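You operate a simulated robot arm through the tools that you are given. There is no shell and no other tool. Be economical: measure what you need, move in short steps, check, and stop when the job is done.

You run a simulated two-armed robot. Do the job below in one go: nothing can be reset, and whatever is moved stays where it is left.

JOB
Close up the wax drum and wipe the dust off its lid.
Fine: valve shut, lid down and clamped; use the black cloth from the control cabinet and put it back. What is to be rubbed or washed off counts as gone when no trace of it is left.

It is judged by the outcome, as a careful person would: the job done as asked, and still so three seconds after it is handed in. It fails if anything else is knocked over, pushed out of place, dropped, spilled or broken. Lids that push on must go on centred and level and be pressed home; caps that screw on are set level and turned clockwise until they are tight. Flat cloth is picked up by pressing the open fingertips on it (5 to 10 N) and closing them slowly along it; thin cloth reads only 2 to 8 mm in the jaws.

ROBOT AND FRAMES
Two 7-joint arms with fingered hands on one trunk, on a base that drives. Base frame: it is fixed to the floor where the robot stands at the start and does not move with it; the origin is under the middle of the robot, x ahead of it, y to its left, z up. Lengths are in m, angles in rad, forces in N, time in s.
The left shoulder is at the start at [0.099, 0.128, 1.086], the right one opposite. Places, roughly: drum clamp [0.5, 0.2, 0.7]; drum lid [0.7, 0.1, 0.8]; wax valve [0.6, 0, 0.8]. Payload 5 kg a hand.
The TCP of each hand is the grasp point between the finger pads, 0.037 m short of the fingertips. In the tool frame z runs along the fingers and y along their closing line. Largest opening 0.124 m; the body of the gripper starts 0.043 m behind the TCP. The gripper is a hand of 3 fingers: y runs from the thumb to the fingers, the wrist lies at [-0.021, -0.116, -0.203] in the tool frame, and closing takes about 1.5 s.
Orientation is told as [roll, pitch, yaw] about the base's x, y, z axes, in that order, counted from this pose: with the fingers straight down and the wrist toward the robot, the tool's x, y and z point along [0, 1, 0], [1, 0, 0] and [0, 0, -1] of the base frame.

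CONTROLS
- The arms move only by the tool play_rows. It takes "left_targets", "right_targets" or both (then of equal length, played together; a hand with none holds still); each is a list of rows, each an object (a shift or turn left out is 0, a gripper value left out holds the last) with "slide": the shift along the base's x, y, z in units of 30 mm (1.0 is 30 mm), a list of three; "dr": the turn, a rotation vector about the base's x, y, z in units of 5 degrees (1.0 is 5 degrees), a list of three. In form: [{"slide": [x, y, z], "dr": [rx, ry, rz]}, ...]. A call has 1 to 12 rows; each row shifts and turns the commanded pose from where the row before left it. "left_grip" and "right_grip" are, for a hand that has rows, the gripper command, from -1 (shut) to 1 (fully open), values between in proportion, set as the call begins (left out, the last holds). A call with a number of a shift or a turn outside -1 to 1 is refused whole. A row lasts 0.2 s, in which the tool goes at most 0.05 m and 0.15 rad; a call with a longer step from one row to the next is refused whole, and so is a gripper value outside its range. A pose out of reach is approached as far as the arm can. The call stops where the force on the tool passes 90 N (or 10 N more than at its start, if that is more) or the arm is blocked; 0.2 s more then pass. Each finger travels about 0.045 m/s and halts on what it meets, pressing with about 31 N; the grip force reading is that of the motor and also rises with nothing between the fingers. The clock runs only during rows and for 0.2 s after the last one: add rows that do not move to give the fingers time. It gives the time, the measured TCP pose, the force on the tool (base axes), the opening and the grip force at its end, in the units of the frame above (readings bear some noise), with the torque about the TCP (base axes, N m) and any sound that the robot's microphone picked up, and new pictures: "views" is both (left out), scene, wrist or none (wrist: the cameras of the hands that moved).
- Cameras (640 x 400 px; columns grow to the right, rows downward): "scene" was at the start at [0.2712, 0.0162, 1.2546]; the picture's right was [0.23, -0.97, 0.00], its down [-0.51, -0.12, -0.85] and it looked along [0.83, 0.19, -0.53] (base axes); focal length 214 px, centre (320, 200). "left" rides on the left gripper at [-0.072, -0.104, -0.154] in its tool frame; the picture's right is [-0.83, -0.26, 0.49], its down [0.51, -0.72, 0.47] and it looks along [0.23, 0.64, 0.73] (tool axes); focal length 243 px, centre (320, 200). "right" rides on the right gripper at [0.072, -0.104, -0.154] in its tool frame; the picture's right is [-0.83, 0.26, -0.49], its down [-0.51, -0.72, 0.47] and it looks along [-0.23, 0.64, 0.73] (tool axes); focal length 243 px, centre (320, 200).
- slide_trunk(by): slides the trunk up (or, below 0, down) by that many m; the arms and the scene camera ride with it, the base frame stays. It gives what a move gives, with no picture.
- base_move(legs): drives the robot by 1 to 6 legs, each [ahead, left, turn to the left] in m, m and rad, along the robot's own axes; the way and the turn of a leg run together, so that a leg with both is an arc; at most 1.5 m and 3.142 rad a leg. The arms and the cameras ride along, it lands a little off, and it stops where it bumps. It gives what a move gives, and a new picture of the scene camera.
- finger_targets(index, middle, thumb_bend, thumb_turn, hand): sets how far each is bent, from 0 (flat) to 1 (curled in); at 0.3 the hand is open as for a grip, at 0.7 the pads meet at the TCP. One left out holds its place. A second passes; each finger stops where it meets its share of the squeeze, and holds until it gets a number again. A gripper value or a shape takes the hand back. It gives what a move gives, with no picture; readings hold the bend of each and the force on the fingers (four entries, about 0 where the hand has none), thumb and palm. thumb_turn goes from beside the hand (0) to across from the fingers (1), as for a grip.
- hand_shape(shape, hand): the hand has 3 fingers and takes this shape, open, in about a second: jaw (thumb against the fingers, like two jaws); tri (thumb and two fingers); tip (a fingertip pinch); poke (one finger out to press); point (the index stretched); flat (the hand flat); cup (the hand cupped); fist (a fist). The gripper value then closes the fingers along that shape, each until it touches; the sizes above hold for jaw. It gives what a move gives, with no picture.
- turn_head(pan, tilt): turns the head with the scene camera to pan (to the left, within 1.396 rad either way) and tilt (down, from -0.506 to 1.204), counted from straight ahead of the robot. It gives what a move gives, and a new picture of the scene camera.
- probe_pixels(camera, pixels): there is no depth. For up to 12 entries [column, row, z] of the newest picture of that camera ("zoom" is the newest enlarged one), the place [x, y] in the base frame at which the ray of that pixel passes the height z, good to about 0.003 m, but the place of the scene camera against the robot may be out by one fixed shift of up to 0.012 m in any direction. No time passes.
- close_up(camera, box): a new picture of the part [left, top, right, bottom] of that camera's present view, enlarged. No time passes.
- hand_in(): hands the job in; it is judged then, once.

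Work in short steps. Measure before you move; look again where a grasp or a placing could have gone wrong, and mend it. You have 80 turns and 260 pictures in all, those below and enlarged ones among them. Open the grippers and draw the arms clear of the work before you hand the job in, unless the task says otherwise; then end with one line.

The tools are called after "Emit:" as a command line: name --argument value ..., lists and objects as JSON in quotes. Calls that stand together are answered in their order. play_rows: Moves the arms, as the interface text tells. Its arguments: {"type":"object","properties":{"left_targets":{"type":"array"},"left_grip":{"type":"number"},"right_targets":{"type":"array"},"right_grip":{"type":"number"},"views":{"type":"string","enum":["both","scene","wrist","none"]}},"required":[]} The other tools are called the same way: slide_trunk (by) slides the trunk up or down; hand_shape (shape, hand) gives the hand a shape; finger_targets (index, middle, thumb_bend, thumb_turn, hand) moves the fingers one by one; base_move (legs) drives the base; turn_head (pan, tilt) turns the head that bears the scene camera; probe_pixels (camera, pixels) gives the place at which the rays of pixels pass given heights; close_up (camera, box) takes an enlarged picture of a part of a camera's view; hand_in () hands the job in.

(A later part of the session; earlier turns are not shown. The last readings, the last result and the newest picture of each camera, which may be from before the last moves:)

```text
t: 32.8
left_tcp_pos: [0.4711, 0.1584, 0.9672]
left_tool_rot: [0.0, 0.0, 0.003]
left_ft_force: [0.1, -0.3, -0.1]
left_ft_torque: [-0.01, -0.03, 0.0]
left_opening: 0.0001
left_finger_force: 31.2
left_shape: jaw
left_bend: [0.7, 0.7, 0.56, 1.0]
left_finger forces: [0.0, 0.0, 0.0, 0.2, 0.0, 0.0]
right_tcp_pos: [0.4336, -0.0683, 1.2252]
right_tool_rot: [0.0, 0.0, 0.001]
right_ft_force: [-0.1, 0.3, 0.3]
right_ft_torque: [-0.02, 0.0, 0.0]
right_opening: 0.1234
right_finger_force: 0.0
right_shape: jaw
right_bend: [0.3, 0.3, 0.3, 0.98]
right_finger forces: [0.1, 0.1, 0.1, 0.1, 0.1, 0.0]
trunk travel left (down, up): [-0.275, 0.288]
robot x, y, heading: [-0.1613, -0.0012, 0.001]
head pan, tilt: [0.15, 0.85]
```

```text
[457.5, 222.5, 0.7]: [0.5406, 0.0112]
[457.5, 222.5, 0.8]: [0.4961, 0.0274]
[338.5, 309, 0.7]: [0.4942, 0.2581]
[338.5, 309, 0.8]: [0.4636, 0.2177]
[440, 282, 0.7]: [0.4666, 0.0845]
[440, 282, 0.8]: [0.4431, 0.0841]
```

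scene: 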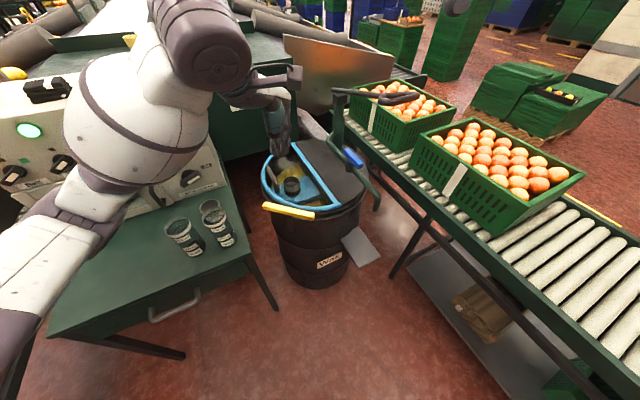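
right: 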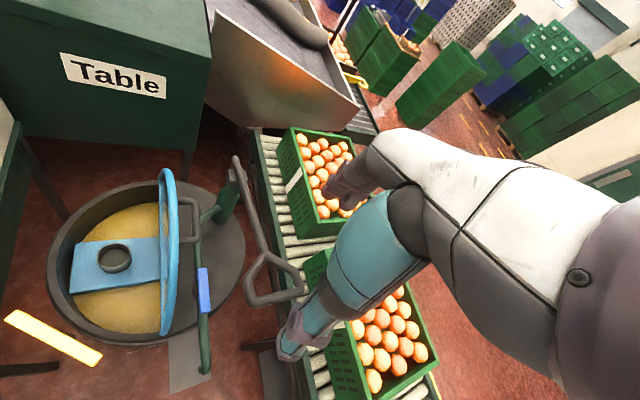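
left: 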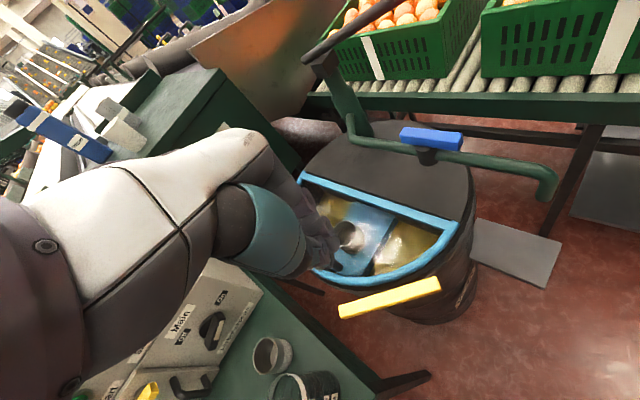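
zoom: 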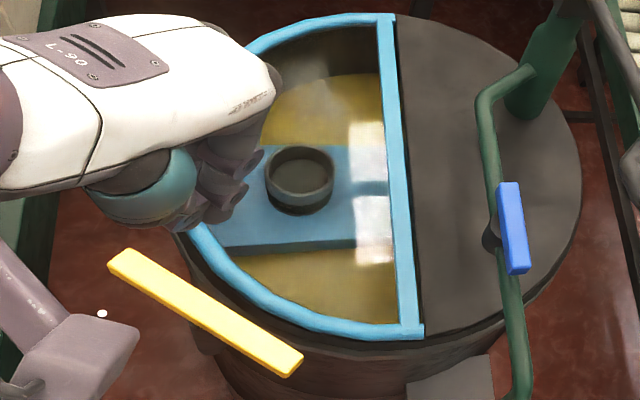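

Lid top is about z 0.735 and the clamp bar top about 0.757, bar centre (0.468,0.157). I open the jaws to 0.07 and descend so the fingertips reach just beside the bar, above the rim.

Emit:
play_rows --left_targets '[{"slide": [-0.1, 0, -1]}, {"slide": [0, 0, -1]}, {"slide": [0, 0, -1]}, {"slide": [0, 0, -1]}, {"slide": [0, 0, -1]}, {"slide": [0, 0, -0.7]}, {}]' --left_grip 0.15

Emit:
close_up --camera "scene" --box '[240, 160, 352, 230]'

Emit:
close_up --camera "right" --box '[60, 180, 220, 300]'

Emit:
close_up --camera "left" --box '[240, 200, 480, 350]'

```text
t: 34.4
left_tcp_pos: [0.4683, 0.157, 0.7965]
left_tool_rot: [-0.001, 0.002, 0.002]
left_ft_force: [0.4, 0.1, -0.5]
left_ft_torque: [-0.01, -0.01, 0.02]
left_opening: 0.0709
left_finger_force: 0.0
left_shape: jaw
left_bend: [0.73, 0.42, 0.66, 1.0]
left_finger forces: [0.1, 0.1, 0.0, 0.1, 0.1, 0.0]
right_tcp_pos: [0.436, -0.0677, 1.2258]
right_tool_rot: [-0.002, -0.001, 0.002]
right_ft_force: [0.2, -0.5, 0.1]
right_ft_torque: [0.0, -0.04, 0.01]
right_opening: 0.1238
right_finger_force: 0.1
right_shape: jaw
right_bend: [0.3, 0.3, 0.3, 0.98]
right_finger forces: [0.1, 0.0, 0.0, 0.0, 0.1, 0.0]
trunk travel left (down, up): [-0.275, 0.288]
robot x, y, heading: [-0.1619, -0.0012, 0.002]
head pan, tilt: [0.15, 0.85]
```

scene: 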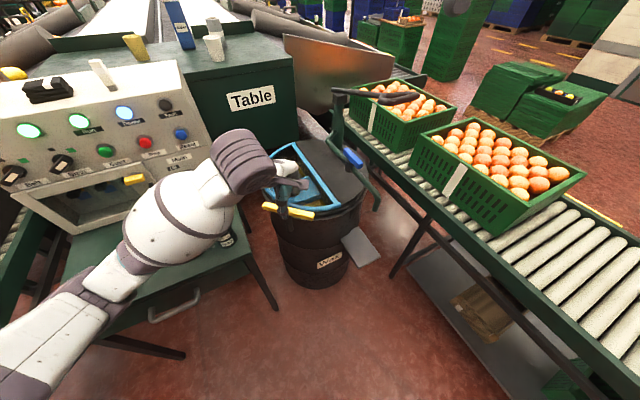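
left: 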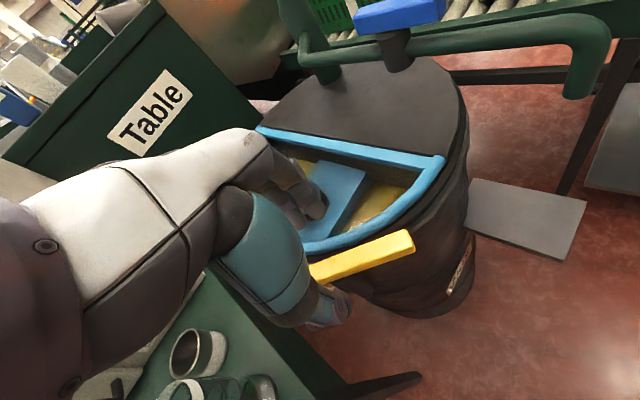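

```text
5.71 times, centred on (296, 195) of scene
```

zoom: 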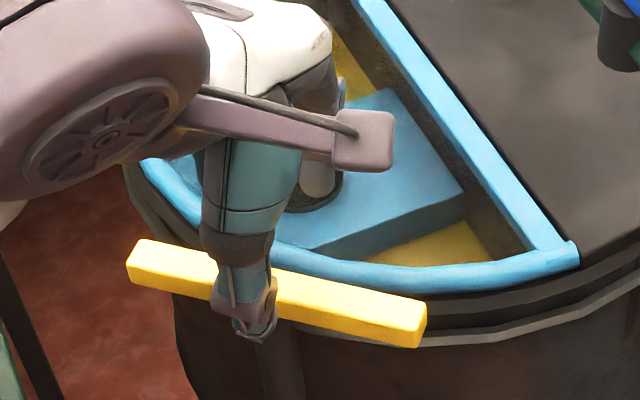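

```text
3.33 times, centred on (140, 240) of right
```

zoom: 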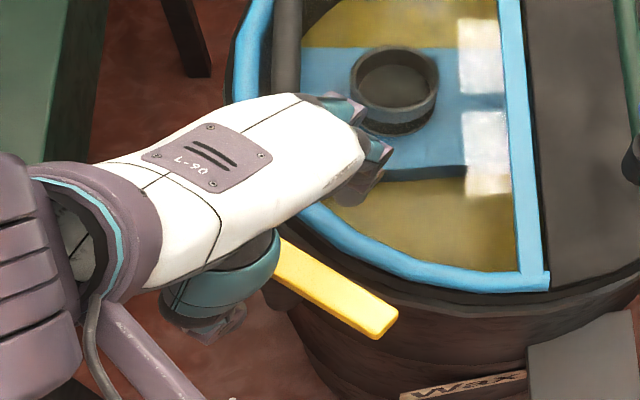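

```text
2.67 times, centred on (360, 275) of left
```

zoom: 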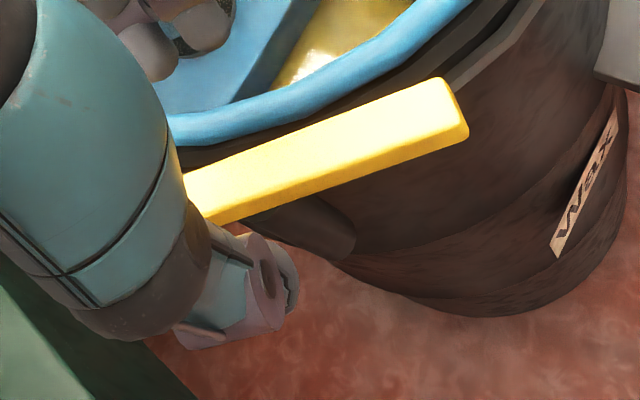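

Jaws straddle the bar at its pivot. I align yaw by -8° and lower 14 mm, then check force.

Emit:
play_rows --left_targets '[{"dr": [0, 0, -0.85]}, {"dr": [0, 0, -0.85]}, {"slide": [0, 0, -0.25]}, {"slide": [0, 0, -0.23]}, {}]' --views "none"

Emit:
close_up --camera "scene" --box '[256, 170, 320, 210]'

Emit:
close_up --camera "right" --box '[100, 190, 180, 270]'

```text
t: 35.6
left_tcp_pos: [0.4694, 0.1582, 0.7827]
left_tool_rot: [0.0, -0.001, -0.146]
left_ft_force: [-0.7, -0.2, 0.9]
left_ft_torque: [0.01, -0.04, 0.01]
left_opening: 0.071
left_finger_force: 0.1
left_shape: jaw
left_bend: [0.73, 0.42, 0.66, 1.0]
left_finger forces: [0.0, 0.0, 0.0, 0.1, 0.0, 0.0]
right_tcp_pos: [0.4353, -0.0689, 1.2257]
right_tool_rot: [0.001, 0.0, 0.002]
right_ft_force: [1.2, -0.8, 0.7]
right_ft_torque: [0.04, 0.01, -0.01]
right_opening: 0.1237
right_finger_force: 0.1
right_shape: jaw
right_bend: [0.3, 0.3, 0.3, 0.98]
right_finger forces: [0.1, 0.1, 0.0, 0.1, 0.0, 0.0]
trunk travel left (down, up): [-0.275, 0.288]
robot x, y, heading: [-0.1575, -0.0014, 0.0]
head pan, tilt: [0.15, 0.85]
```

```text
10.00 times, centred on (288, 190) of scene
```

zoom: 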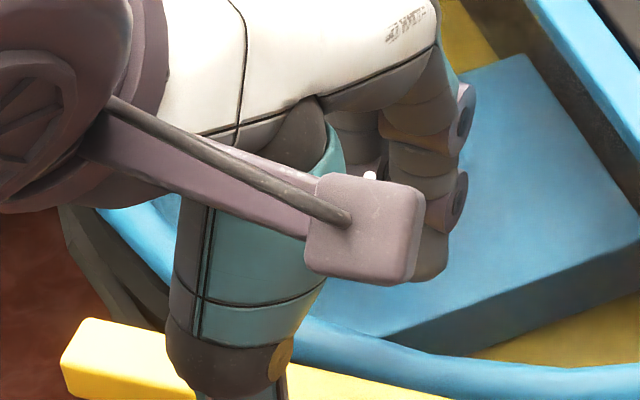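

```text
5.00 times, centred on (140, 230) of right
```

zoom: 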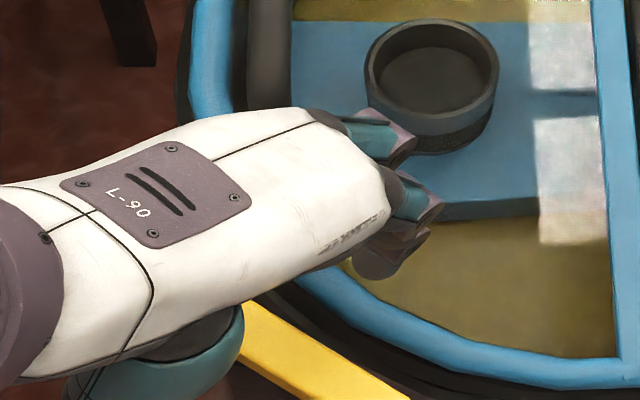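

No contact yet. I close onto the bar.

Emit:
play_rows --left_targets '[{}, {}, {}, {}, {}]' --left_grip -1 --views "wrist"

Emit:
close_up --camera "right" --box '[100, 190, 180, 270]'

Emit:
close_up --camera "scene" --box '[250, 165, 346, 225]'

```text
t: 36.8
left_tcp_pos: [0.468, 0.1586, 0.7821]
left_tool_rot: [0.0, -0.002, -0.147]
left_ft_force: [0.3, 0.6, 0.3]
left_ft_torque: [0.02, 0.0, 0.03]
left_opening: 0.0002
left_finger_force: 24.6
left_shape: jaw
left_bend: [0.7, 0.7, 0.56, 1.0]
left_finger forces: [0.0, 0.0, 0.0, 0.0, 0.0, 0.0]
right_tcp_pos: [0.4362, -0.0688, 1.2252]
right_tool_rot: [0.0, 0.0, 0.001]
right_ft_force: [0.7, 0.8, -0.6]
right_ft_torque: [-0.02, 0.02, 0.05]
right_opening: 0.1238
right_finger_force: 0.1
right_shape: jaw
right_bend: [0.3, 0.3, 0.3, 0.98]
right_finger forces: [0.0, 0.0, 0.0, 0.0, 0.1, 0.1]
trunk travel left (down, up): [-0.275, 0.288]
robot x, y, heading: [-0.1617, -0.0002, 0.003]
head pan, tilt: [0.15, 0.85]
```

left: 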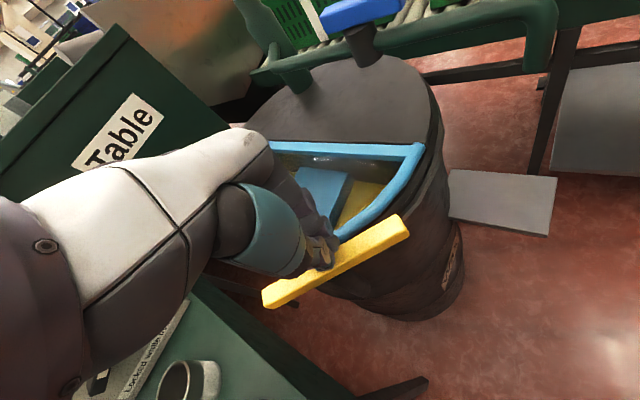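

```text
5.00 times, centred on (140, 230) of right
```

zoom: 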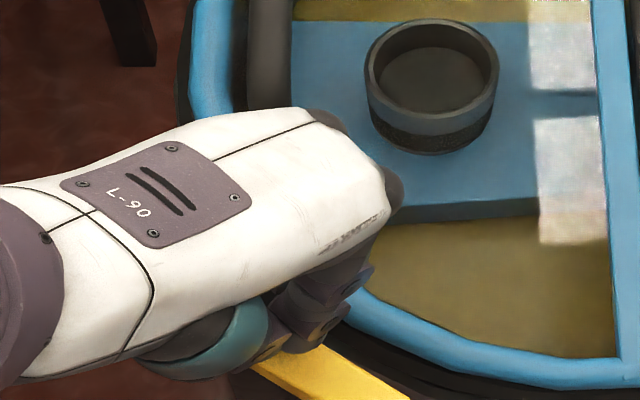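

```text
6.67 times, centred on (298, 195) of scene
```

zoom: 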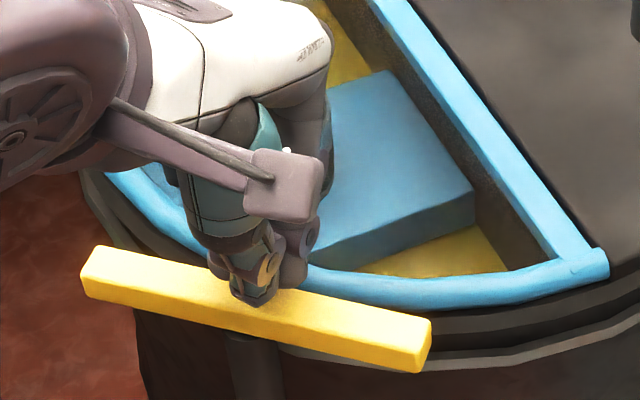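

The jaws closed above the bar without touching. I use this to touch off: descend in small steps to find the bar top.

Emit:
play_rows --left_targets '[{"slide": [0, 0, -0.13]}, {"slide": [0, 0, -0.13]}, {}]' --views "none"

Emit:
play_rows --left_targets '[{"slide": [0, 0, -0.13]}, {"slide": [0, 0, -0.13]}, {}]' --views "none"

```text
t: 37.6
left_tcp_pos: [0.4699, 0.1592, 0.7743]
left_tool_rot: [0.0, -0.002, -0.146]
left_ft_force: [0.6, 0.0, 2.1]
left_ft_torque: [0.01, 0.05, 0.02]
left_opening: 0.0001
left_finger_force: 31.1
left_shape: jaw
left_bend: [0.7, 0.7, 0.57, 1.0]
left_finger forces: [0.0, 0.1, 0.1, 0.0, 0.0, 0.0]
right_tcp_pos: [0.4359, -0.0677, 1.2249]
right_tool_rot: [0.0, 0.0, 0.003]
right_ft_force: [0.5, 0.3, 0.0]
right_ft_torque: [-0.01, 0.0, 0.0]
right_opening: 0.1233
right_finger_force: 0.1
right_shape: jaw
right_bend: [0.3, 0.3, 0.3, 0.98]
right_finger forces: [0.1, 0.0, 0.1, 0.0, 0.1, 0.1]
trunk travel left (down, up): [-0.275, 0.288]
robot x, y, heading: [-0.1628, 0.0004, 0.002]
head pan, tilt: [0.15, 0.85]
```

```text
t: 38.4
left_tcp_pos: [0.4683, 0.1568, 0.775]
left_tool_rot: [0.0, -0.016, -0.145]
left_ft_force: [4.7, 5.8, 73.2]
left_ft_torque: [-0.27, -0.01, 0.07]
left_opening: 0.0001
left_finger_force: 31.2
left_shape: jaw
left_bend: [0.7, 0.7, 0.58, 1.0]
left_finger forces: [50.6, 0.0, 0.0, 0.0, 75.7, 0.1]
right_tcp_pos: [0.43, -0.0698, 1.2289]
right_tool_rot: [-0.001, -0.006, 0.002]
right_ft_force: [1.0, 0.5, 0.0]
right_ft_torque: [0.02, 0.02, -0.02]
right_opening: 0.1238
right_finger_force: 0.1
right_shape: jaw
right_bend: [0.3, 0.3, 0.3, 0.98]
right_finger forces: [0.0, 0.0, 0.1, 0.0, 0.0, 0.0]
trunk travel left (down, up): [-0.275, 0.288]
robot x, y, heading: [-0.1628, -0.0022, 0.004]
head pan, tilt: [0.15, 0.85]
```

Bar top is met at TCP z=0.774. I lift, open, and go down to TCP 0.760 so the tips reach ~14 mm below the bar top, still above the lid rim, then close.

Emit:
play_rows --left_targets '[{"slide": [0, 0, 1]}, {}, {}, {}, {"slide": [0, 0, -0.6]}, {"slide": [0, 0, -0.3]}, {"slide": [0, 0, -0.3]}, {}]' --left_grip 0.0 --views "none"

Emit:
close_up --camera "scene" --box '[250, 165, 346, 225]'

```text
t: 40.2
left_tcp_pos: [0.4682, 0.1572, 0.7593]
left_tool_rot: [0.001, -0.001, -0.147]
left_ft_force: [-0.1, 0.7, 0.0]
left_ft_torque: [-0.02, -0.02, -0.03]
left_opening: 0.0617
left_finger_force: 0.0
left_shape: jaw
left_bend: [0.74, 0.45, 0.69, 1.0]
left_finger forces: [0.0, 0.0, 0.0, 0.1, 0.1, 0.0]
right_tcp_pos: [0.4358, -0.0678, 1.2252]
right_tool_rot: [0.0, -0.001, 0.002]
right_ft_force: [-0.3, -0.5, -0.2]
right_ft_torque: [0.04, 0.0, 0.0]
right_opening: 0.1235
right_finger_force: 0.1
right_shape: jaw
right_bend: [0.3, 0.3, 0.3, 0.98]
right_finger forces: [0.0, 0.0, 0.0, 0.0, 0.1, 0.0]
trunk travel left (down, up): [-0.275, 0.288]
robot x, y, heading: [-0.1611, 0.0002, 0.0]
head pan, tilt: [0.15, 0.85]
```

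```text
6.67 times, centred on (298, 195) of scene
```

zoom: 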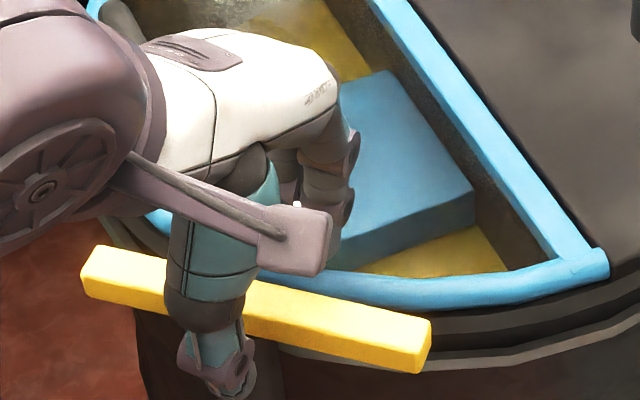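

Free at TCP 0.759. Close onto the bar.

Emit:
play_rows --left_targets '[{}, {}, {}, {}, {}]' --left_grip -1 --views "none"

Emit:
close_up --camera "scene" --box '[250, 165, 346, 225]'

```text
t: 41.4
left_tcp_pos: [0.4691, 0.1574, 0.7595]
left_tool_rot: [-0.001, 0.001, -0.146]
left_ft_force: [-0.3, 0.1, -2.0]
left_ft_torque: [-0.02, -0.01, -0.01]
left_opening: 0.0148
left_finger_force: 31.8
left_shape: jaw
left_bend: [0.72, 0.64, 0.74, 1.0]
left_finger forces: [17.6, 9.1, 0.0, 0.1, 27.7, 0.0]
right_tcp_pos: [0.4356, -0.0687, 1.2242]
right_tool_rot: [0.001, 0.001, 0.002]
right_ft_force: [0.3, -0.2, 0.6]
right_ft_torque: [-0.01, -0.02, 0.01]
right_opening: 0.1236
right_finger_force: 0.1
right_shape: jaw
right_bend: [0.3, 0.3, 0.3, 0.98]
right_finger forces: [0.0, 0.0, 0.0, 0.1, 0.1, 0.0]
trunk travel left (down, up): [-0.275, 0.288]
robot x, y, heading: [-0.1594, -0.0013, -0.001]
head pan, tilt: [0.15, 0.85]
```

```text
6.67 times, centred on (298, 195) of scene
```

zoom: 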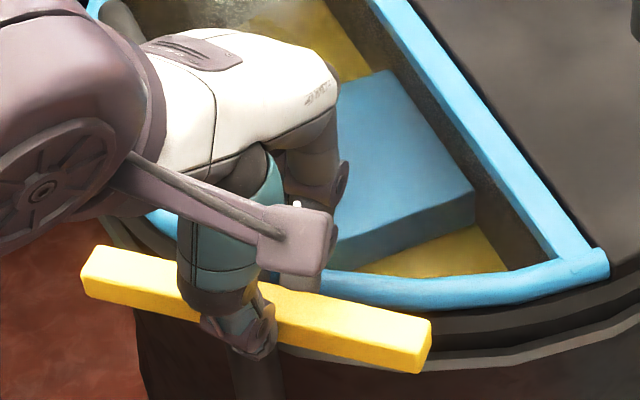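

Gripped. I turn it 15° counter-clockwise (right end swinging over the lid) and read the torque.

Emit:
play_rows --left_targets '[{"dr": [0, 0, 1]}, {"dr": [0, 0, 1]}, {"dr": [0, 0, 1]}]' --views "none"

Emit:
close_up --camera "scene" --box '[250, 165, 346, 225]'

```text
t: 42.2
left_tcp_pos: [0.4704, 0.157, 0.7598]
left_tool_rot: [0.0, 0.001, 0.116]
left_ft_force: [8.7, -5.8, -2.2]
left_ft_torque: [-0.13, -0.31, -0.16]
left_opening: 0.0149
left_finger_force: 30.9
left_shape: jaw
left_bend: [0.72, 0.63, 0.74, 1.0]
left_finger forces: [20.2, 14.1, 0.0, 0.0, 26.2, 0.0]
right_tcp_pos: [0.4367, -0.0691, 1.2239]
right_tool_rot: [-0.001, 0.0, 0.0]
right_ft_force: [0.0, -0.3, 0.8]
right_ft_torque: [0.01, -0.01, -0.05]
right_opening: 0.1239
right_finger_force: 0.1
right_shape: jaw
right_bend: [0.3, 0.3, 0.3, 0.98]
right_finger forces: [0.0, 0.0, 0.0, 0.0, 0.0, 0.1]
trunk travel left (down, up): [-0.275, 0.288]
robot x, y, heading: [-0.1622, 0.0015, -0.001]
head pan, tilt: [0.15, 0.85]
```

```text
6.67 times, centred on (298, 195) of scene
```

zoom: 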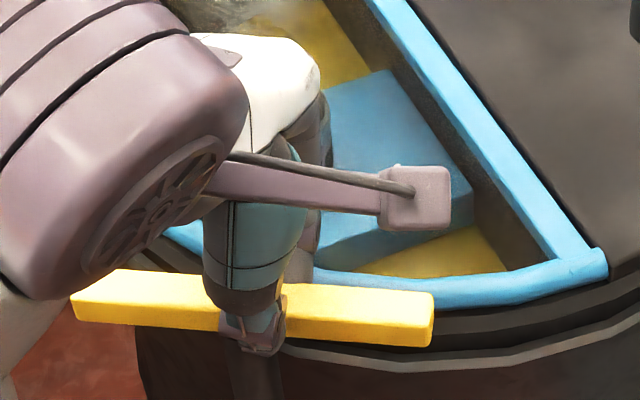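

It turns freely. Continue 60° in two steps.

Emit:
play_rows --left_targets '[{"dr": [0, 0, 1]}, {"dr": [0, 0, 1]}, {"dr": [0, 0, 1]}, {"dr": [0, 0, 1]}, {"dr": [0, 0, 1]}, {"dr": [0, 0, 1]}]' --views "none"

Emit:
play_rows --left_targets '[{"dr": [0, 0, 1]}, {"dr": [0, 0, 1]}, {"dr": [0, 0, 1]}, {"dr": [0, 0, 1]}, {"dr": [0, 0, 1]}, {"dr": [0, 0, 1]}]' --views "both"

Emit:
close_up --camera "scene" --box '[240, 140, 368, 230]'

```text
t: 43.6
left_tcp_pos: [0.469, 0.1605, 0.7597]
left_tool_rot: [0.0, 0.003, 0.646]
left_ft_force: [2.2, 27.8, 6.4]
left_ft_torque: [1.13, -0.22, 0.03]
left_opening: 0.0157
left_finger_force: 31.0
left_shape: jaw
left_bend: [0.72, 0.59, 0.75, 1.0]
left_finger forces: [20.1, 18.7, 0.1, 0.0, 24.9, 0.0]
right_tcp_pos: [0.4356, -0.0648, 1.2261]
right_tool_rot: [-0.003, -0.001, 0.004]
right_ft_force: [-0.1, -0.4, -0.4]
right_ft_torque: [0.01, 0.01, 0.0]
right_opening: 0.1237
right_finger_force: 0.1
right_shape: jaw
right_bend: [0.3, 0.3, 0.3, 0.98]
right_finger forces: [0.1, 0.0, 0.0, 0.1, 0.0, 0.0]
trunk travel left (down, up): [-0.275, 0.288]
robot x, y, heading: [-0.1633, -0.0, 0.003]
head pan, tilt: [0.15, 0.85]
```

```text
t: 45.0
left_tcp_pos: [0.4697, 0.1583, 0.7611]
left_tool_rot: [-0.002, -0.001, 1.163]
left_ft_force: [20.1, 29.1, 9.8]
left_ft_torque: [1.39, -0.59, -0.2]
left_opening: 0.0165
left_finger_force: 31.3
left_shape: jaw
left_bend: [0.72, 0.57, 0.76, 1.0]
left_finger forces: [29.6, 23.4, 0.1, 0.0, 17.3, 0.1]
right_tcp_pos: [0.4358, -0.0664, 1.2246]
right_tool_rot: [-0.002, -0.001, 0.001]
right_ft_force: [0.8, 0.1, -0.1]
right_ft_torque: [0.02, 0.0, -0.01]
right_opening: 0.1237
right_finger_force: 0.0
right_shape: jaw
right_bend: [0.3, 0.3, 0.3, 0.98]
right_finger forces: [0.0, 0.0, 0.0, 0.0, 0.1, 0.1]
trunk travel left (down, up): [-0.275, 0.288]
robot x, y, heading: [-0.1622, 0.0005, 0.001]
head pan, tilt: [0.15, 0.85]
```

scene: 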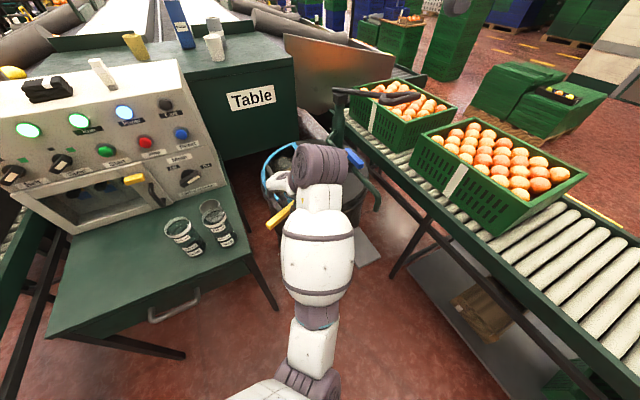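
left: 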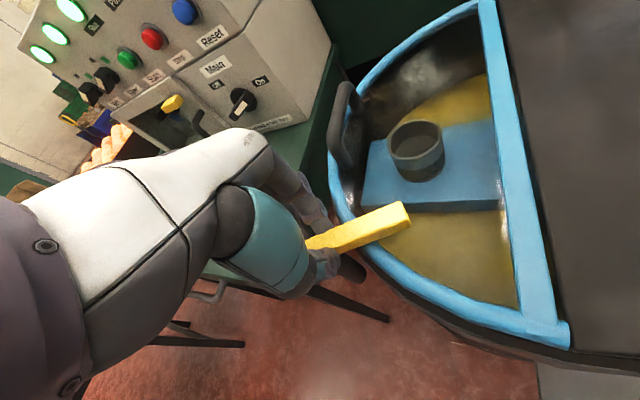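

```text
4.44 times, centred on (304, 185) of scene
```

zoom: 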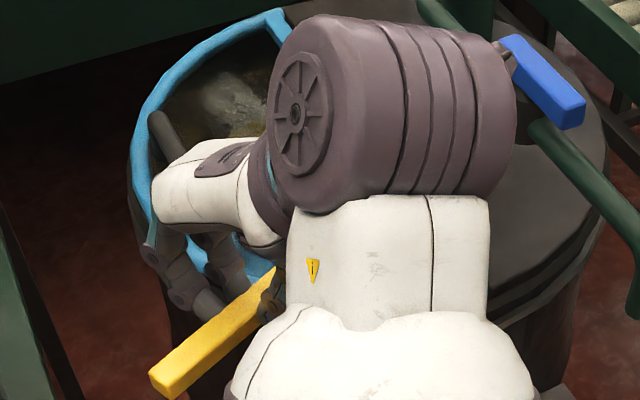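

The bar's end now lies over the lid. I turn 15° more, relieving the side force, and see if it reaches a stop.

Emit:
play_rows --left_targets '[{"slide": [0.05, 0.08, 0], "dr": [0, 0, 1]}, {"dr": [0, 0, 1]}, {"dr": [0, 0, 1]}, {}]' --views "wrist"

Emit:
close_up --camera "left" --box '[260, 150, 500, 300]'

```text
t: 46.0
left_tcp_pos: [0.4721, 0.162, 0.7589]
left_tool_rot: [-0.008, -0.005, 1.42]
left_ft_force: [18.0, 18.4, 17.3]
left_ft_torque: [0.98, -0.45, -0.41]
left_opening: 0.0164
left_finger_force: 30.9
left_shape: jaw
left_bend: [0.72, 0.59, 0.76, 1.0]
left_finger forces: [25.2, 21.5, 0.0, 0.0, 24.7, 0.0]
right_tcp_pos: [0.4352, -0.0677, 1.2261]
right_tool_rot: [0.0, 0.0, 0.002]
right_ft_force: [-0.1, 0.3, 0.2]
right_ft_torque: [-0.02, 0.02, 0.01]
right_opening: 0.1237
right_finger_force: 0.2
right_shape: jaw
right_bend: [0.3, 0.3, 0.3, 0.98]
right_finger forces: [0.0, 0.0, 0.0, 0.0, 0.0, 0.0]
trunk travel left (down, up): [-0.275, 0.288]
robot x, y, heading: [-0.1599, 0.0003, -0.002]
head pan, tilt: [0.15, 0.85]
```

left: 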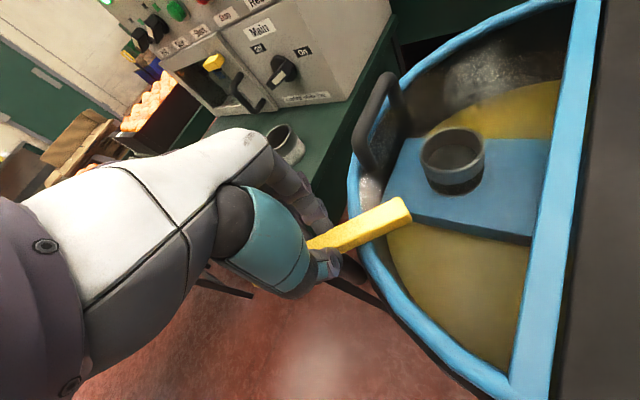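

```text
2.67 times, centred on (380, 225) of left
```

zoom: 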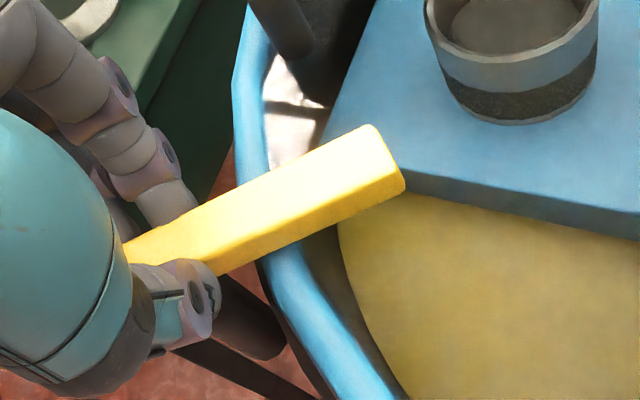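

Emit:
play_rows --left_targets '[{"slide": [0.06, 0.06, 0.03], "dr": [0, 0, 1]}, {"dr": [0, 0, 1]}, {}]' --views "wrist"

Emit:
close_up --camera "left" --box '[260, 150, 500, 300]'

```text
t: 46.8
left_tcp_pos: [0.4808, 0.1833, 0.732]
left_tool_rot: [0.0, -0.002, 1.59]
left_ft_force: [1.3, -44.6, -0.9]
left_ft_torque: [-1.02, -0.04, 0.08]
left_opening: 0.0158
left_finger_force: 31.2
left_shape: jaw
left_bend: [0.74, 0.72, 0.71, 1.0]
left_finger forces: [2.4, 1.2, 0.1, 0.0, 44.1, 0.0]
left hand out of reach, approached as far as the arm can: row 1, 2
right_tcp_pos: [0.435, -0.0742, 1.2239]
right_tool_rot: [0.003, 0.001, -0.001]
right_ft_force: [-0.7, -0.3, 0.1]
right_ft_torque: [0.0, -0.03, -0.02]
right_opening: 0.1237
right_finger_force: 0.1
right_shape: jaw
right_bend: [0.3, 0.3, 0.3, 0.98]
right_finger forces: [0.1, 0.0, 0.0, 0.0, 0.0, 0.0]
trunk travel left (down, up): [-0.275, 0.288]
robot x, y, heading: [-0.1616, -0.003, -0.001]
head pan, tilt: [0.15, 0.85]
```

left: 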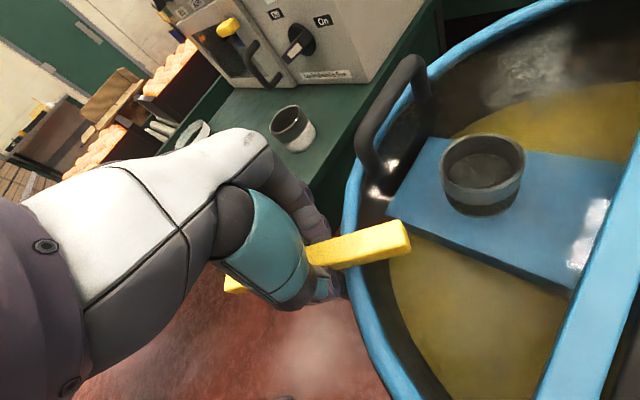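

```text
2.67 times, centred on (380, 225) of left
```

zoom: 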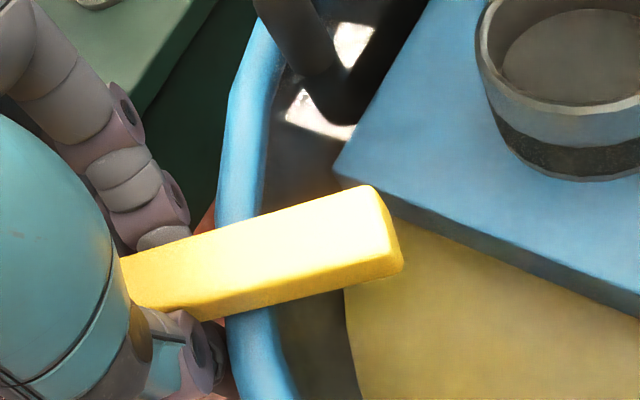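

The arm ran out of reach and sagged. I release at once and lift away.

Emit:
play_rows --left_targets '[{}, {}, {}]' --left_grip 0.1 --views "none"

Emit:
play_rows --left_targets '[{"slide": [0, 0, 0.8], "dr": [0, 0, -1]}, {"slide": [0, 0, 1], "dr": [0, 0, -1]}, {"slide": [0, 0, 1], "dr": [0, 0, -1]}, {"slide": [0, 0, 1], "dr": [0, 0, -1]}, {"slide": [0, 0, 1], "dr": [0, 0, -1]}, {"slide": [0, 0, 1], "dr": [0, 0, -1]}]' --views "both"

Emit:
close_up --camera "scene" --box '[240, 130, 384, 230]'

Emit:
close_up --camera "right" --box '[60, 130, 280, 300]'

```text
t: 47.6
left_tcp_pos: [0.4824, 0.1898, 0.7341]
left_tool_rot: [-0.005, -0.005, 1.596]
left_ft_force: [0.8, 0.7, -0.2]
left_ft_torque: [0.0, 0.0, 0.03]
left_opening: 0.0681
left_finger_force: 0.1
left_shape: jaw
left_bend: [0.74, 0.43, 0.67, 1.0]
left_finger forces: [0.0, 0.0, 0.1, 0.0, 0.0, 0.0]
right_tcp_pos: [0.4347, -0.0683, 1.2251]
right_tool_rot: [-0.001, 0.0, 0.002]
right_ft_force: [-0.9, -0.6, 0.3]
right_ft_torque: [-0.02, 0.01, 0.04]
right_opening: 0.1235
right_finger_force: 0.0
right_shape: jaw
right_bend: [0.3, 0.3, 0.3, 0.98]
right_finger forces: [0.0, 0.0, 0.0, 0.0, 0.1, 0.0]
trunk travel left (down, up): [-0.275, 0.288]
robot x, y, heading: [-0.1643, -0.0009, 0.004]
head pan, tilt: [0.15, 0.85]
```

```text
t: 49.0
left_tcp_pos: [0.4919, 0.2083, 0.8874]
left_tool_rot: [-0.001, -0.004, 1.072]
left_ft_force: [0.2, 0.1, 0.1]
left_ft_torque: [-0.01, 0.01, -0.01]
left_opening: 0.0682
left_finger_force: 0.0
left_shape: jaw
left_bend: [0.74, 0.43, 0.67, 1.0]
left_finger forces: [0.2, 0.0, 0.0, 0.1, 0.0, 0.0]
left hand out of reach, approached as far as the arm can: row 3, 4, 5, 6
right_tcp_pos: [0.4344, -0.0678, 1.225]
right_tool_rot: [0.0, 0.0, 0.002]
right_ft_force: [-0.3, 0.0, 0.3]
right_ft_torque: [-0.01, 0.0, -0.02]
right_opening: 0.1234
right_finger_force: 0.1
right_shape: jaw
right_bend: [0.3, 0.3, 0.3, 0.98]
right_finger forces: [0.0, 0.1, 0.0, 0.0, 0.0, 0.0]
trunk travel left (down, up): [-0.275, 0.288]
robot x, y, heading: [-0.1579, -0.0032, 0.002]
head pan, tilt: [0.15, 0.85]
```

scene: 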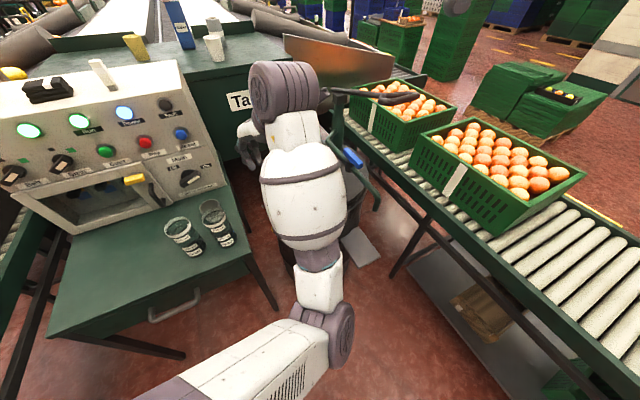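
left: 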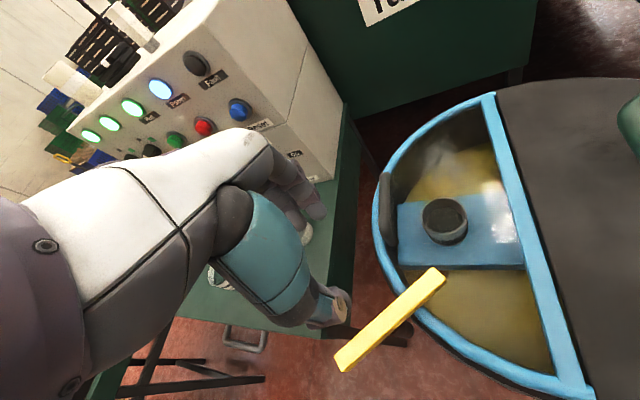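

```text
4.00 times, centred on (312, 180) of scene
```

zoom: 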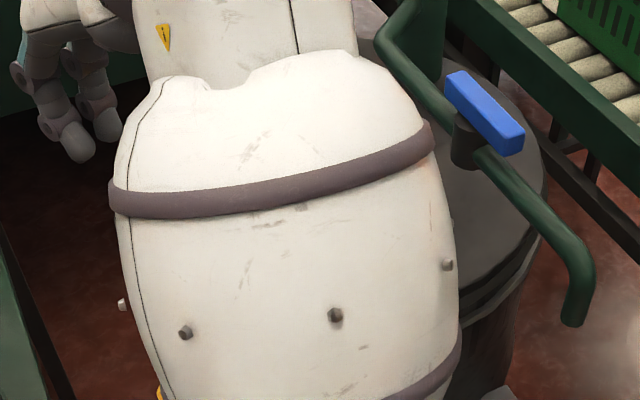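

```text
2.35 times, centred on (170, 215) of right
```

zoom: 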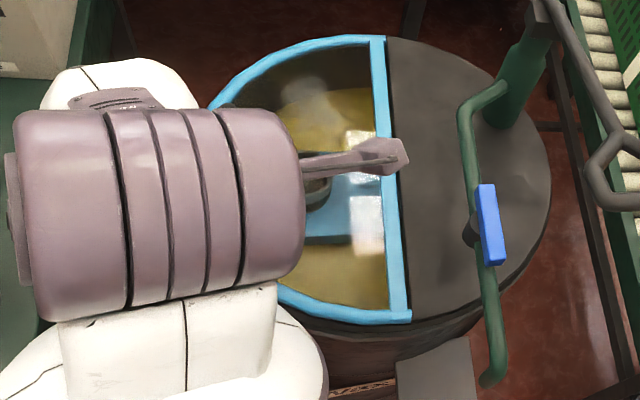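

The clamp bar now lies across the lid edge. Next the valve: I'll push its lever from the free left side with the left hand, so I lift and turn the hand back to yaw -55°.

Emit:
play_rows --left_targets '[{"slide": [0, 0, 0.6], "dr": [0, 0, -1]}, {"slide": [0, 0, 0.6], "dr": [0, 0, -1]}, {"slide": [0, 0, 0.6], "dr": [0, 0, -1]}, {"slide": [0, 0, 0.6], "dr": [0, 0, -1]}, {"slide": [0, 0, 0.6], "dr": [0, 0, -1]}, {"slide": [0, 0, 0.6], "dr": [0, 0, -1]}, {"slide": [0, 0, 0.6], "dr": [0, 0, -1]}, {"slide": [0, 0, 0.6], "dr": [0, 0, -1]}, {"dr": [0, 0, -1]}, {"dr": [0, 0, -1]}, {"dr": [0, 0, -1]}, {"dr": [0, 0, -1]}]' --left_grip -1 --views "none"

Emit:
play_rows --left_targets '[{"slide": [0, 0, 0], "dr": [0, 0, -1]}, {"slide": [0.3, 0, 0], "dr": [0, 0, -1]}, {"slide": [0.3, 0, 0], "dr": [0, 0, -1]}, {"slide": [0.3, 0, 0], "dr": [0, 0, -1]}, {"slide": [0.3, 0, 0], "dr": [0, 0, -1]}, {"slide": [0.3, 0, 0], "dr": [0, 0, -1]}, {"slide": [0.3, 0, 0], "dr": [0, 0, -1]}, {"slide": [0.3, 0, 0], "dr": [0, 0, -1]}, {"slide": [0.3, 0, 0], "dr": [0, 0, -1]}, {"slide": [0.3, 0, 0], "dr": [0, 0, -1]}, {"slide": [0.3, 0, 0], "dr": [0, 0, -1]}, {}]' --views "both"

Emit:
close_up --camera "scene" --box '[240, 120, 400, 230]'

Emit:
close_up --camera "right" --box '[60, 130, 340, 300]'

```text
t: 51.6
left_tcp_pos: [0.5791, 0.2534, 0.9473]
left_tool_rot: [0.002, -0.005, 0.027]
left_ft_force: [0.6, -0.1, -0.4]
left_ft_torque: [-0.04, -0.03, 0.01]
left_opening: 0.0001
left_finger_force: 30.9
left_shape: jaw
left_bend: [0.7, 0.7, 0.57, 1.0]
left_finger forces: [0.0, 0.0, 0.0, 0.0, 0.0, 0.0]
left hand out of reach, approached as far as the arm can: row 1, 2, 3, 4, 5, 6, 7, 8, 9, 10, 11, 12
right_tcp_pos: [0.4354, -0.0684, 1.2247]
right_tool_rot: [-0.001, 0.0, 0.002]
right_ft_force: [0.5, -0.6, 0.2]
right_ft_torque: [0.02, 0.02, 0.0]
right_opening: 0.1239
right_finger_force: 0.1
right_shape: jaw
right_bend: [0.3, 0.3, 0.3, 0.98]
right_finger forces: [0.1, 0.1, 0.0, 0.0, 0.0, 0.0]
trunk travel left (down, up): [-0.275, 0.288]
robot x, y, heading: [-0.1641, 0.0046, -0.003]
head pan, tilt: [0.15, 0.85]
```

```text
t: 54.2
left_tcp_pos: [0.7103, 0.2571, 0.9175]
left_tool_rot: [0.001, 0.0, -0.932]
left_ft_force: [0.1, 1.0, 0.0]
left_ft_torque: [0.01, 0.0, -0.03]
left_opening: 0.0
left_finger_force: 31.4
left_shape: jaw
left_bend: [0.7, 0.7, 0.57, 1.0]
left_finger forces: [0.0, 0.0, 0.0, 0.0, 0.0, 0.1]
left hand out of reach, approached as far as the arm can: row 1, 2, 3, 4, 5, 6, 7, 8
right_tcp_pos: [0.4352, -0.0684, 1.2246]
right_tool_rot: [0.001, -0.001, 0.003]
right_ft_force: [-0.1, -0.9, 0.2]
right_ft_torque: [0.04, -0.06, 0.01]
right_opening: 0.1239
right_finger_force: 0.1
right_shape: jaw
right_bend: [0.3, 0.3, 0.3, 0.98]
right_finger forces: [0.0, 0.0, 0.0, 0.0, 0.0, 0.1]
trunk travel left (down, up): [-0.275, 0.288]
robot x, y, heading: [-0.16, -0.002, -0.0]
head pan, tilt: [0.15, 0.85]
```

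scene: 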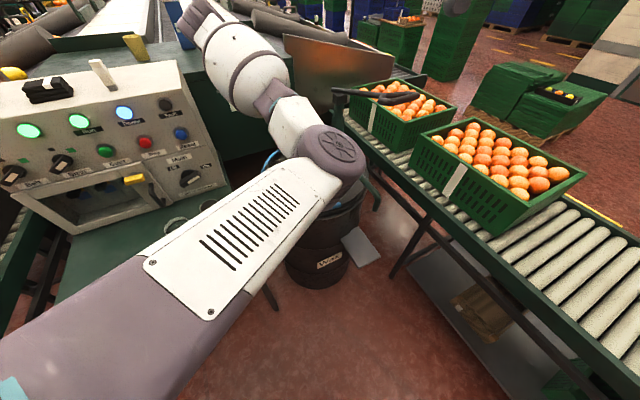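
left: 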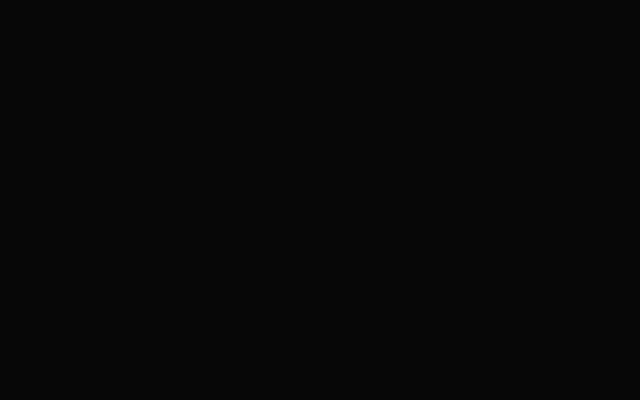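

```text
3.64 times, centred on (320, 175) of scene
```

zoom: 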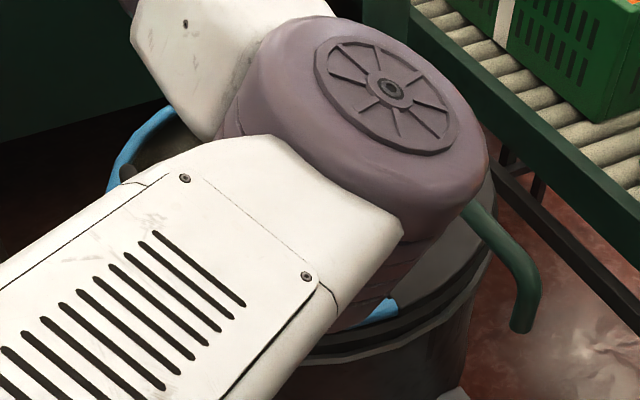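

```text
2.29 times, centred on (200, 215) of right
```

zoom: 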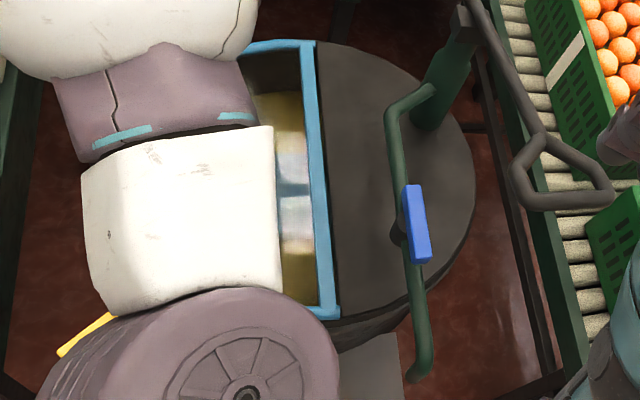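

The left arm has taken an awkward elbow-forward shape (wrist camera black). I raise the hand upward and to the left to unfold it before anything else.

Emit:
play_rows --left_targets '[{"slide": [0, 0.3, 1], "dr": [0, 0, 0.5]}, {"slide": [0, 0.3, 1], "dr": [0, 0, 0.5]}, {"slide": [0, 0.3, 1], "dr": [0, 0, 0.5]}, {"slide": [0, 0.3, 1], "dr": [0, 0, 0.5]}, {"slide": [0, 0.3, 1], "dr": [0, 0, 0.5]}, {"slide": [0, 0.3, 1], "dr": [0, 0, 0.5]}]' --views "both"

```text
t: 55.6
left_tcp_pos: [0.7085, 0.3106, 1.0994]
left_tool_rot: [0.0, 0.0, -0.672]
left_ft_force: [-0.6, 0.2, -0.2]
left_ft_torque: [-0.01, 0.0, 0.01]
left_opening: 0.0001
left_finger_force: 31.0
left_shape: jaw
left_bend: [0.7, 0.7, 0.57, 1.0]
left_finger forces: [0.1, 0.1, 0.0, 0.0, 0.0, 0.0]
right_tcp_pos: [0.4354, -0.0682, 1.2252]
right_tool_rot: [0.0, -0.002, 0.003]
right_ft_force: [0.1, 0.7, 0.5]
right_ft_torque: [-0.01, -0.01, 0.0]
right_opening: 0.1237
right_finger_force: 0.1
right_shape: jaw
right_bend: [0.3, 0.3, 0.3, 0.98]
right_finger forces: [0.0, 0.1, 0.0, 0.1, 0.0, 0.1]
trunk travel left (down, up): [-0.275, 0.288]
robot x, y, heading: [-0.1595, -0.0025, 0.0]
head pan, tilt: [0.15, 0.85]
```

scene: 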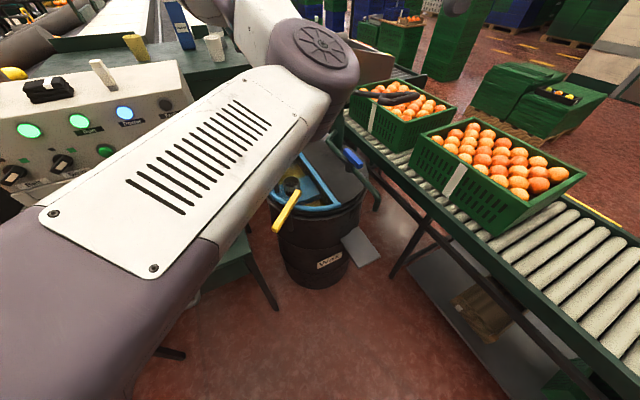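
left: 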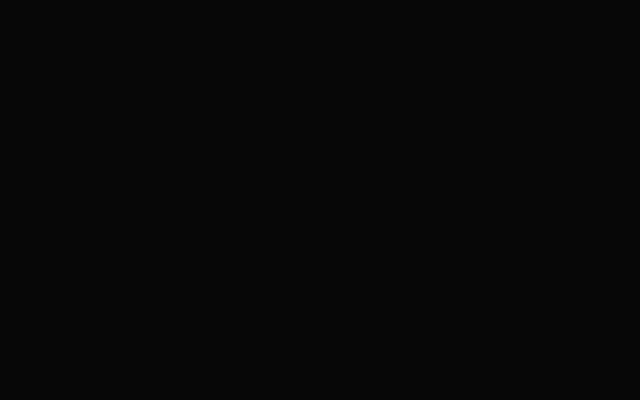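

Emit:
play_rows --left_targets '[{"slide": [-0.1, 0.6, 1], "dr": [0, 0, 0.85]}, {"slide": [-0.1, 0.6, 1], "dr": [0, 0, 0.85]}, {"slide": [-0.1, 0.6, 1], "dr": [0, 0, 0.85]}, {"slide": [-0.1, 0.6, 1], "dr": [0, 0, 0.85]}, {"slide": [-0.1, 0.6, 1], "dr": [0, 0, 0.85]}, {"slide": [-0.1, 0.6, 1], "dr": [0, 0, 0.85]}, {"slide": [-0.1, 0.6, 1], "dr": [0, 0, 0.85]}, {"slide": [-0.1, 0.6, 1], "dr": [0, 0, 0.85]}, {"slide": [-0.1, 0.6, 1], "dr": [0, 0, 0.85]}]' --views "both"

```text
t: 57.6
left_tcp_pos: [0.6832, 0.4759, 1.3665]
left_tool_rot: [-0.002, 0.0, -0.002]
left_ft_force: [-0.2, 0.1, -0.2]
left_ft_torque: [0.0, -0.01, -0.01]
left_opening: 0.0
left_finger_force: 31.8
left_shape: jaw
left_bend: [0.7, 0.7, 0.57, 1.0]
left_finger forces: [0.0, 0.1, 0.0, 0.0, 0.0, 0.0]
right_tcp_pos: [0.4344, -0.0681, 1.2256]
right_tool_rot: [-0.002, -0.001, 0.002]
right_ft_force: [0.2, 0.2, 0.5]
right_ft_torque: [-0.01, -0.04, -0.02]
right_opening: 0.1237
right_finger_force: 0.0
right_shape: jaw
right_bend: [0.3, 0.3, 0.3, 0.98]
right_finger forces: [0.1, 0.1, 0.1, 0.1, 0.0, 0.0]
trunk travel left (down, up): [-0.275, 0.288]
robot x, y, heading: [-0.1613, -0.0019, 0.001]
head pan, tilt: [0.15, 0.85]
```

scene: 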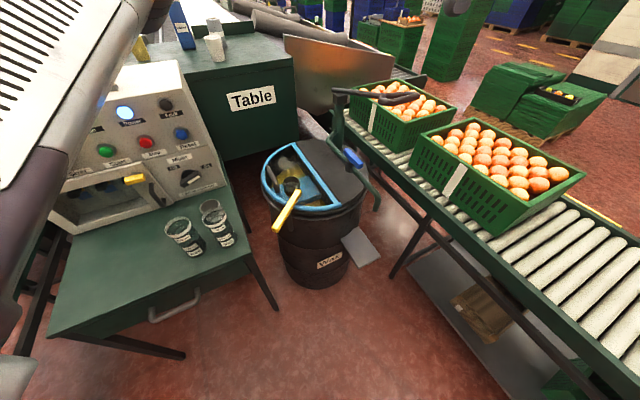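
left: 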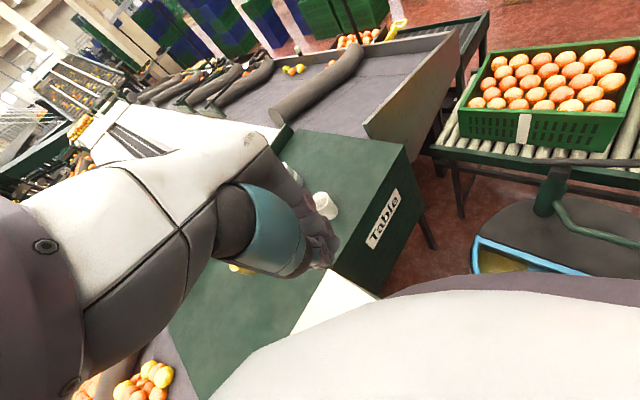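

The drum is clear in view: clamp bar crosses the lid at (288,210). I zoom on it and look at the left arm.

Emit:
close_up --camera "scene" --box '[250, 130, 378, 230]'

Emit:
turn_head --pan 0.9 --tilt 0.3

```text
4.00 times, centred on (314, 180) of scene
```

zoom: 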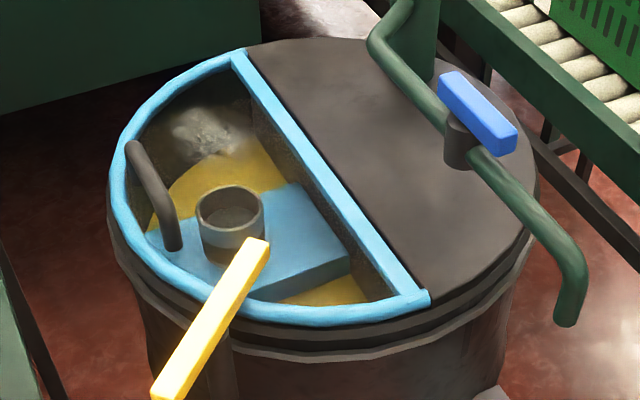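

```text
t: 58.7
left_tcp_pos: [0.6832, 0.4745, 1.3659]
left_tool_rot: [0.001, 0.0, -0.003]
left_ft_force: [0.2, -0.9, 0.6]
left_ft_torque: [0.02, -0.01, 0.01]
left_opening: 0.0
left_finger_force: 31.3
left_shape: jaw
left_bend: [0.7, 0.7, 0.57, 1.0]
left_finger forces: [0.0, 0.0, 0.0, 0.0, 0.0, 0.1]
right_tcp_pos: [0.4354, -0.0689, 1.2242]
right_tool_rot: [-0.001, 0.0, 0.002]
right_ft_force: [-0.6, 0.9, 0.5]
right_ft_torque: [0.03, 0.02, -0.01]
right_opening: 0.1238
right_finger_force: 0.1
right_shape: jaw
right_bend: [0.3, 0.3, 0.3, 0.98]
right_finger forces: [0.1, 0.0, 0.0, 0.0, 0.0, 0.1]
trunk travel left (down, up): [-0.275, 0.288]
robot x, y, heading: [-0.1621, -0.0035, 0.006]
head pan, tilt: [0.901, 0.3]
```

scene: 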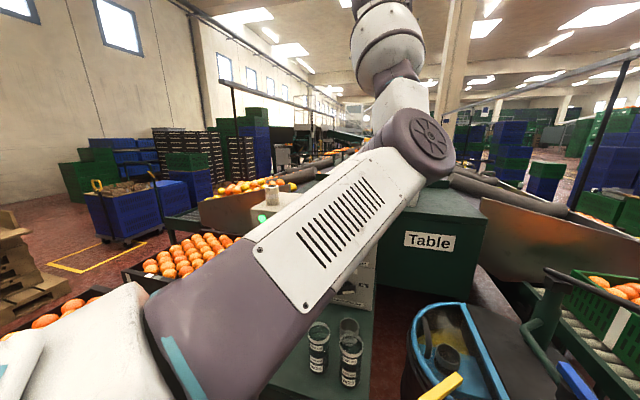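

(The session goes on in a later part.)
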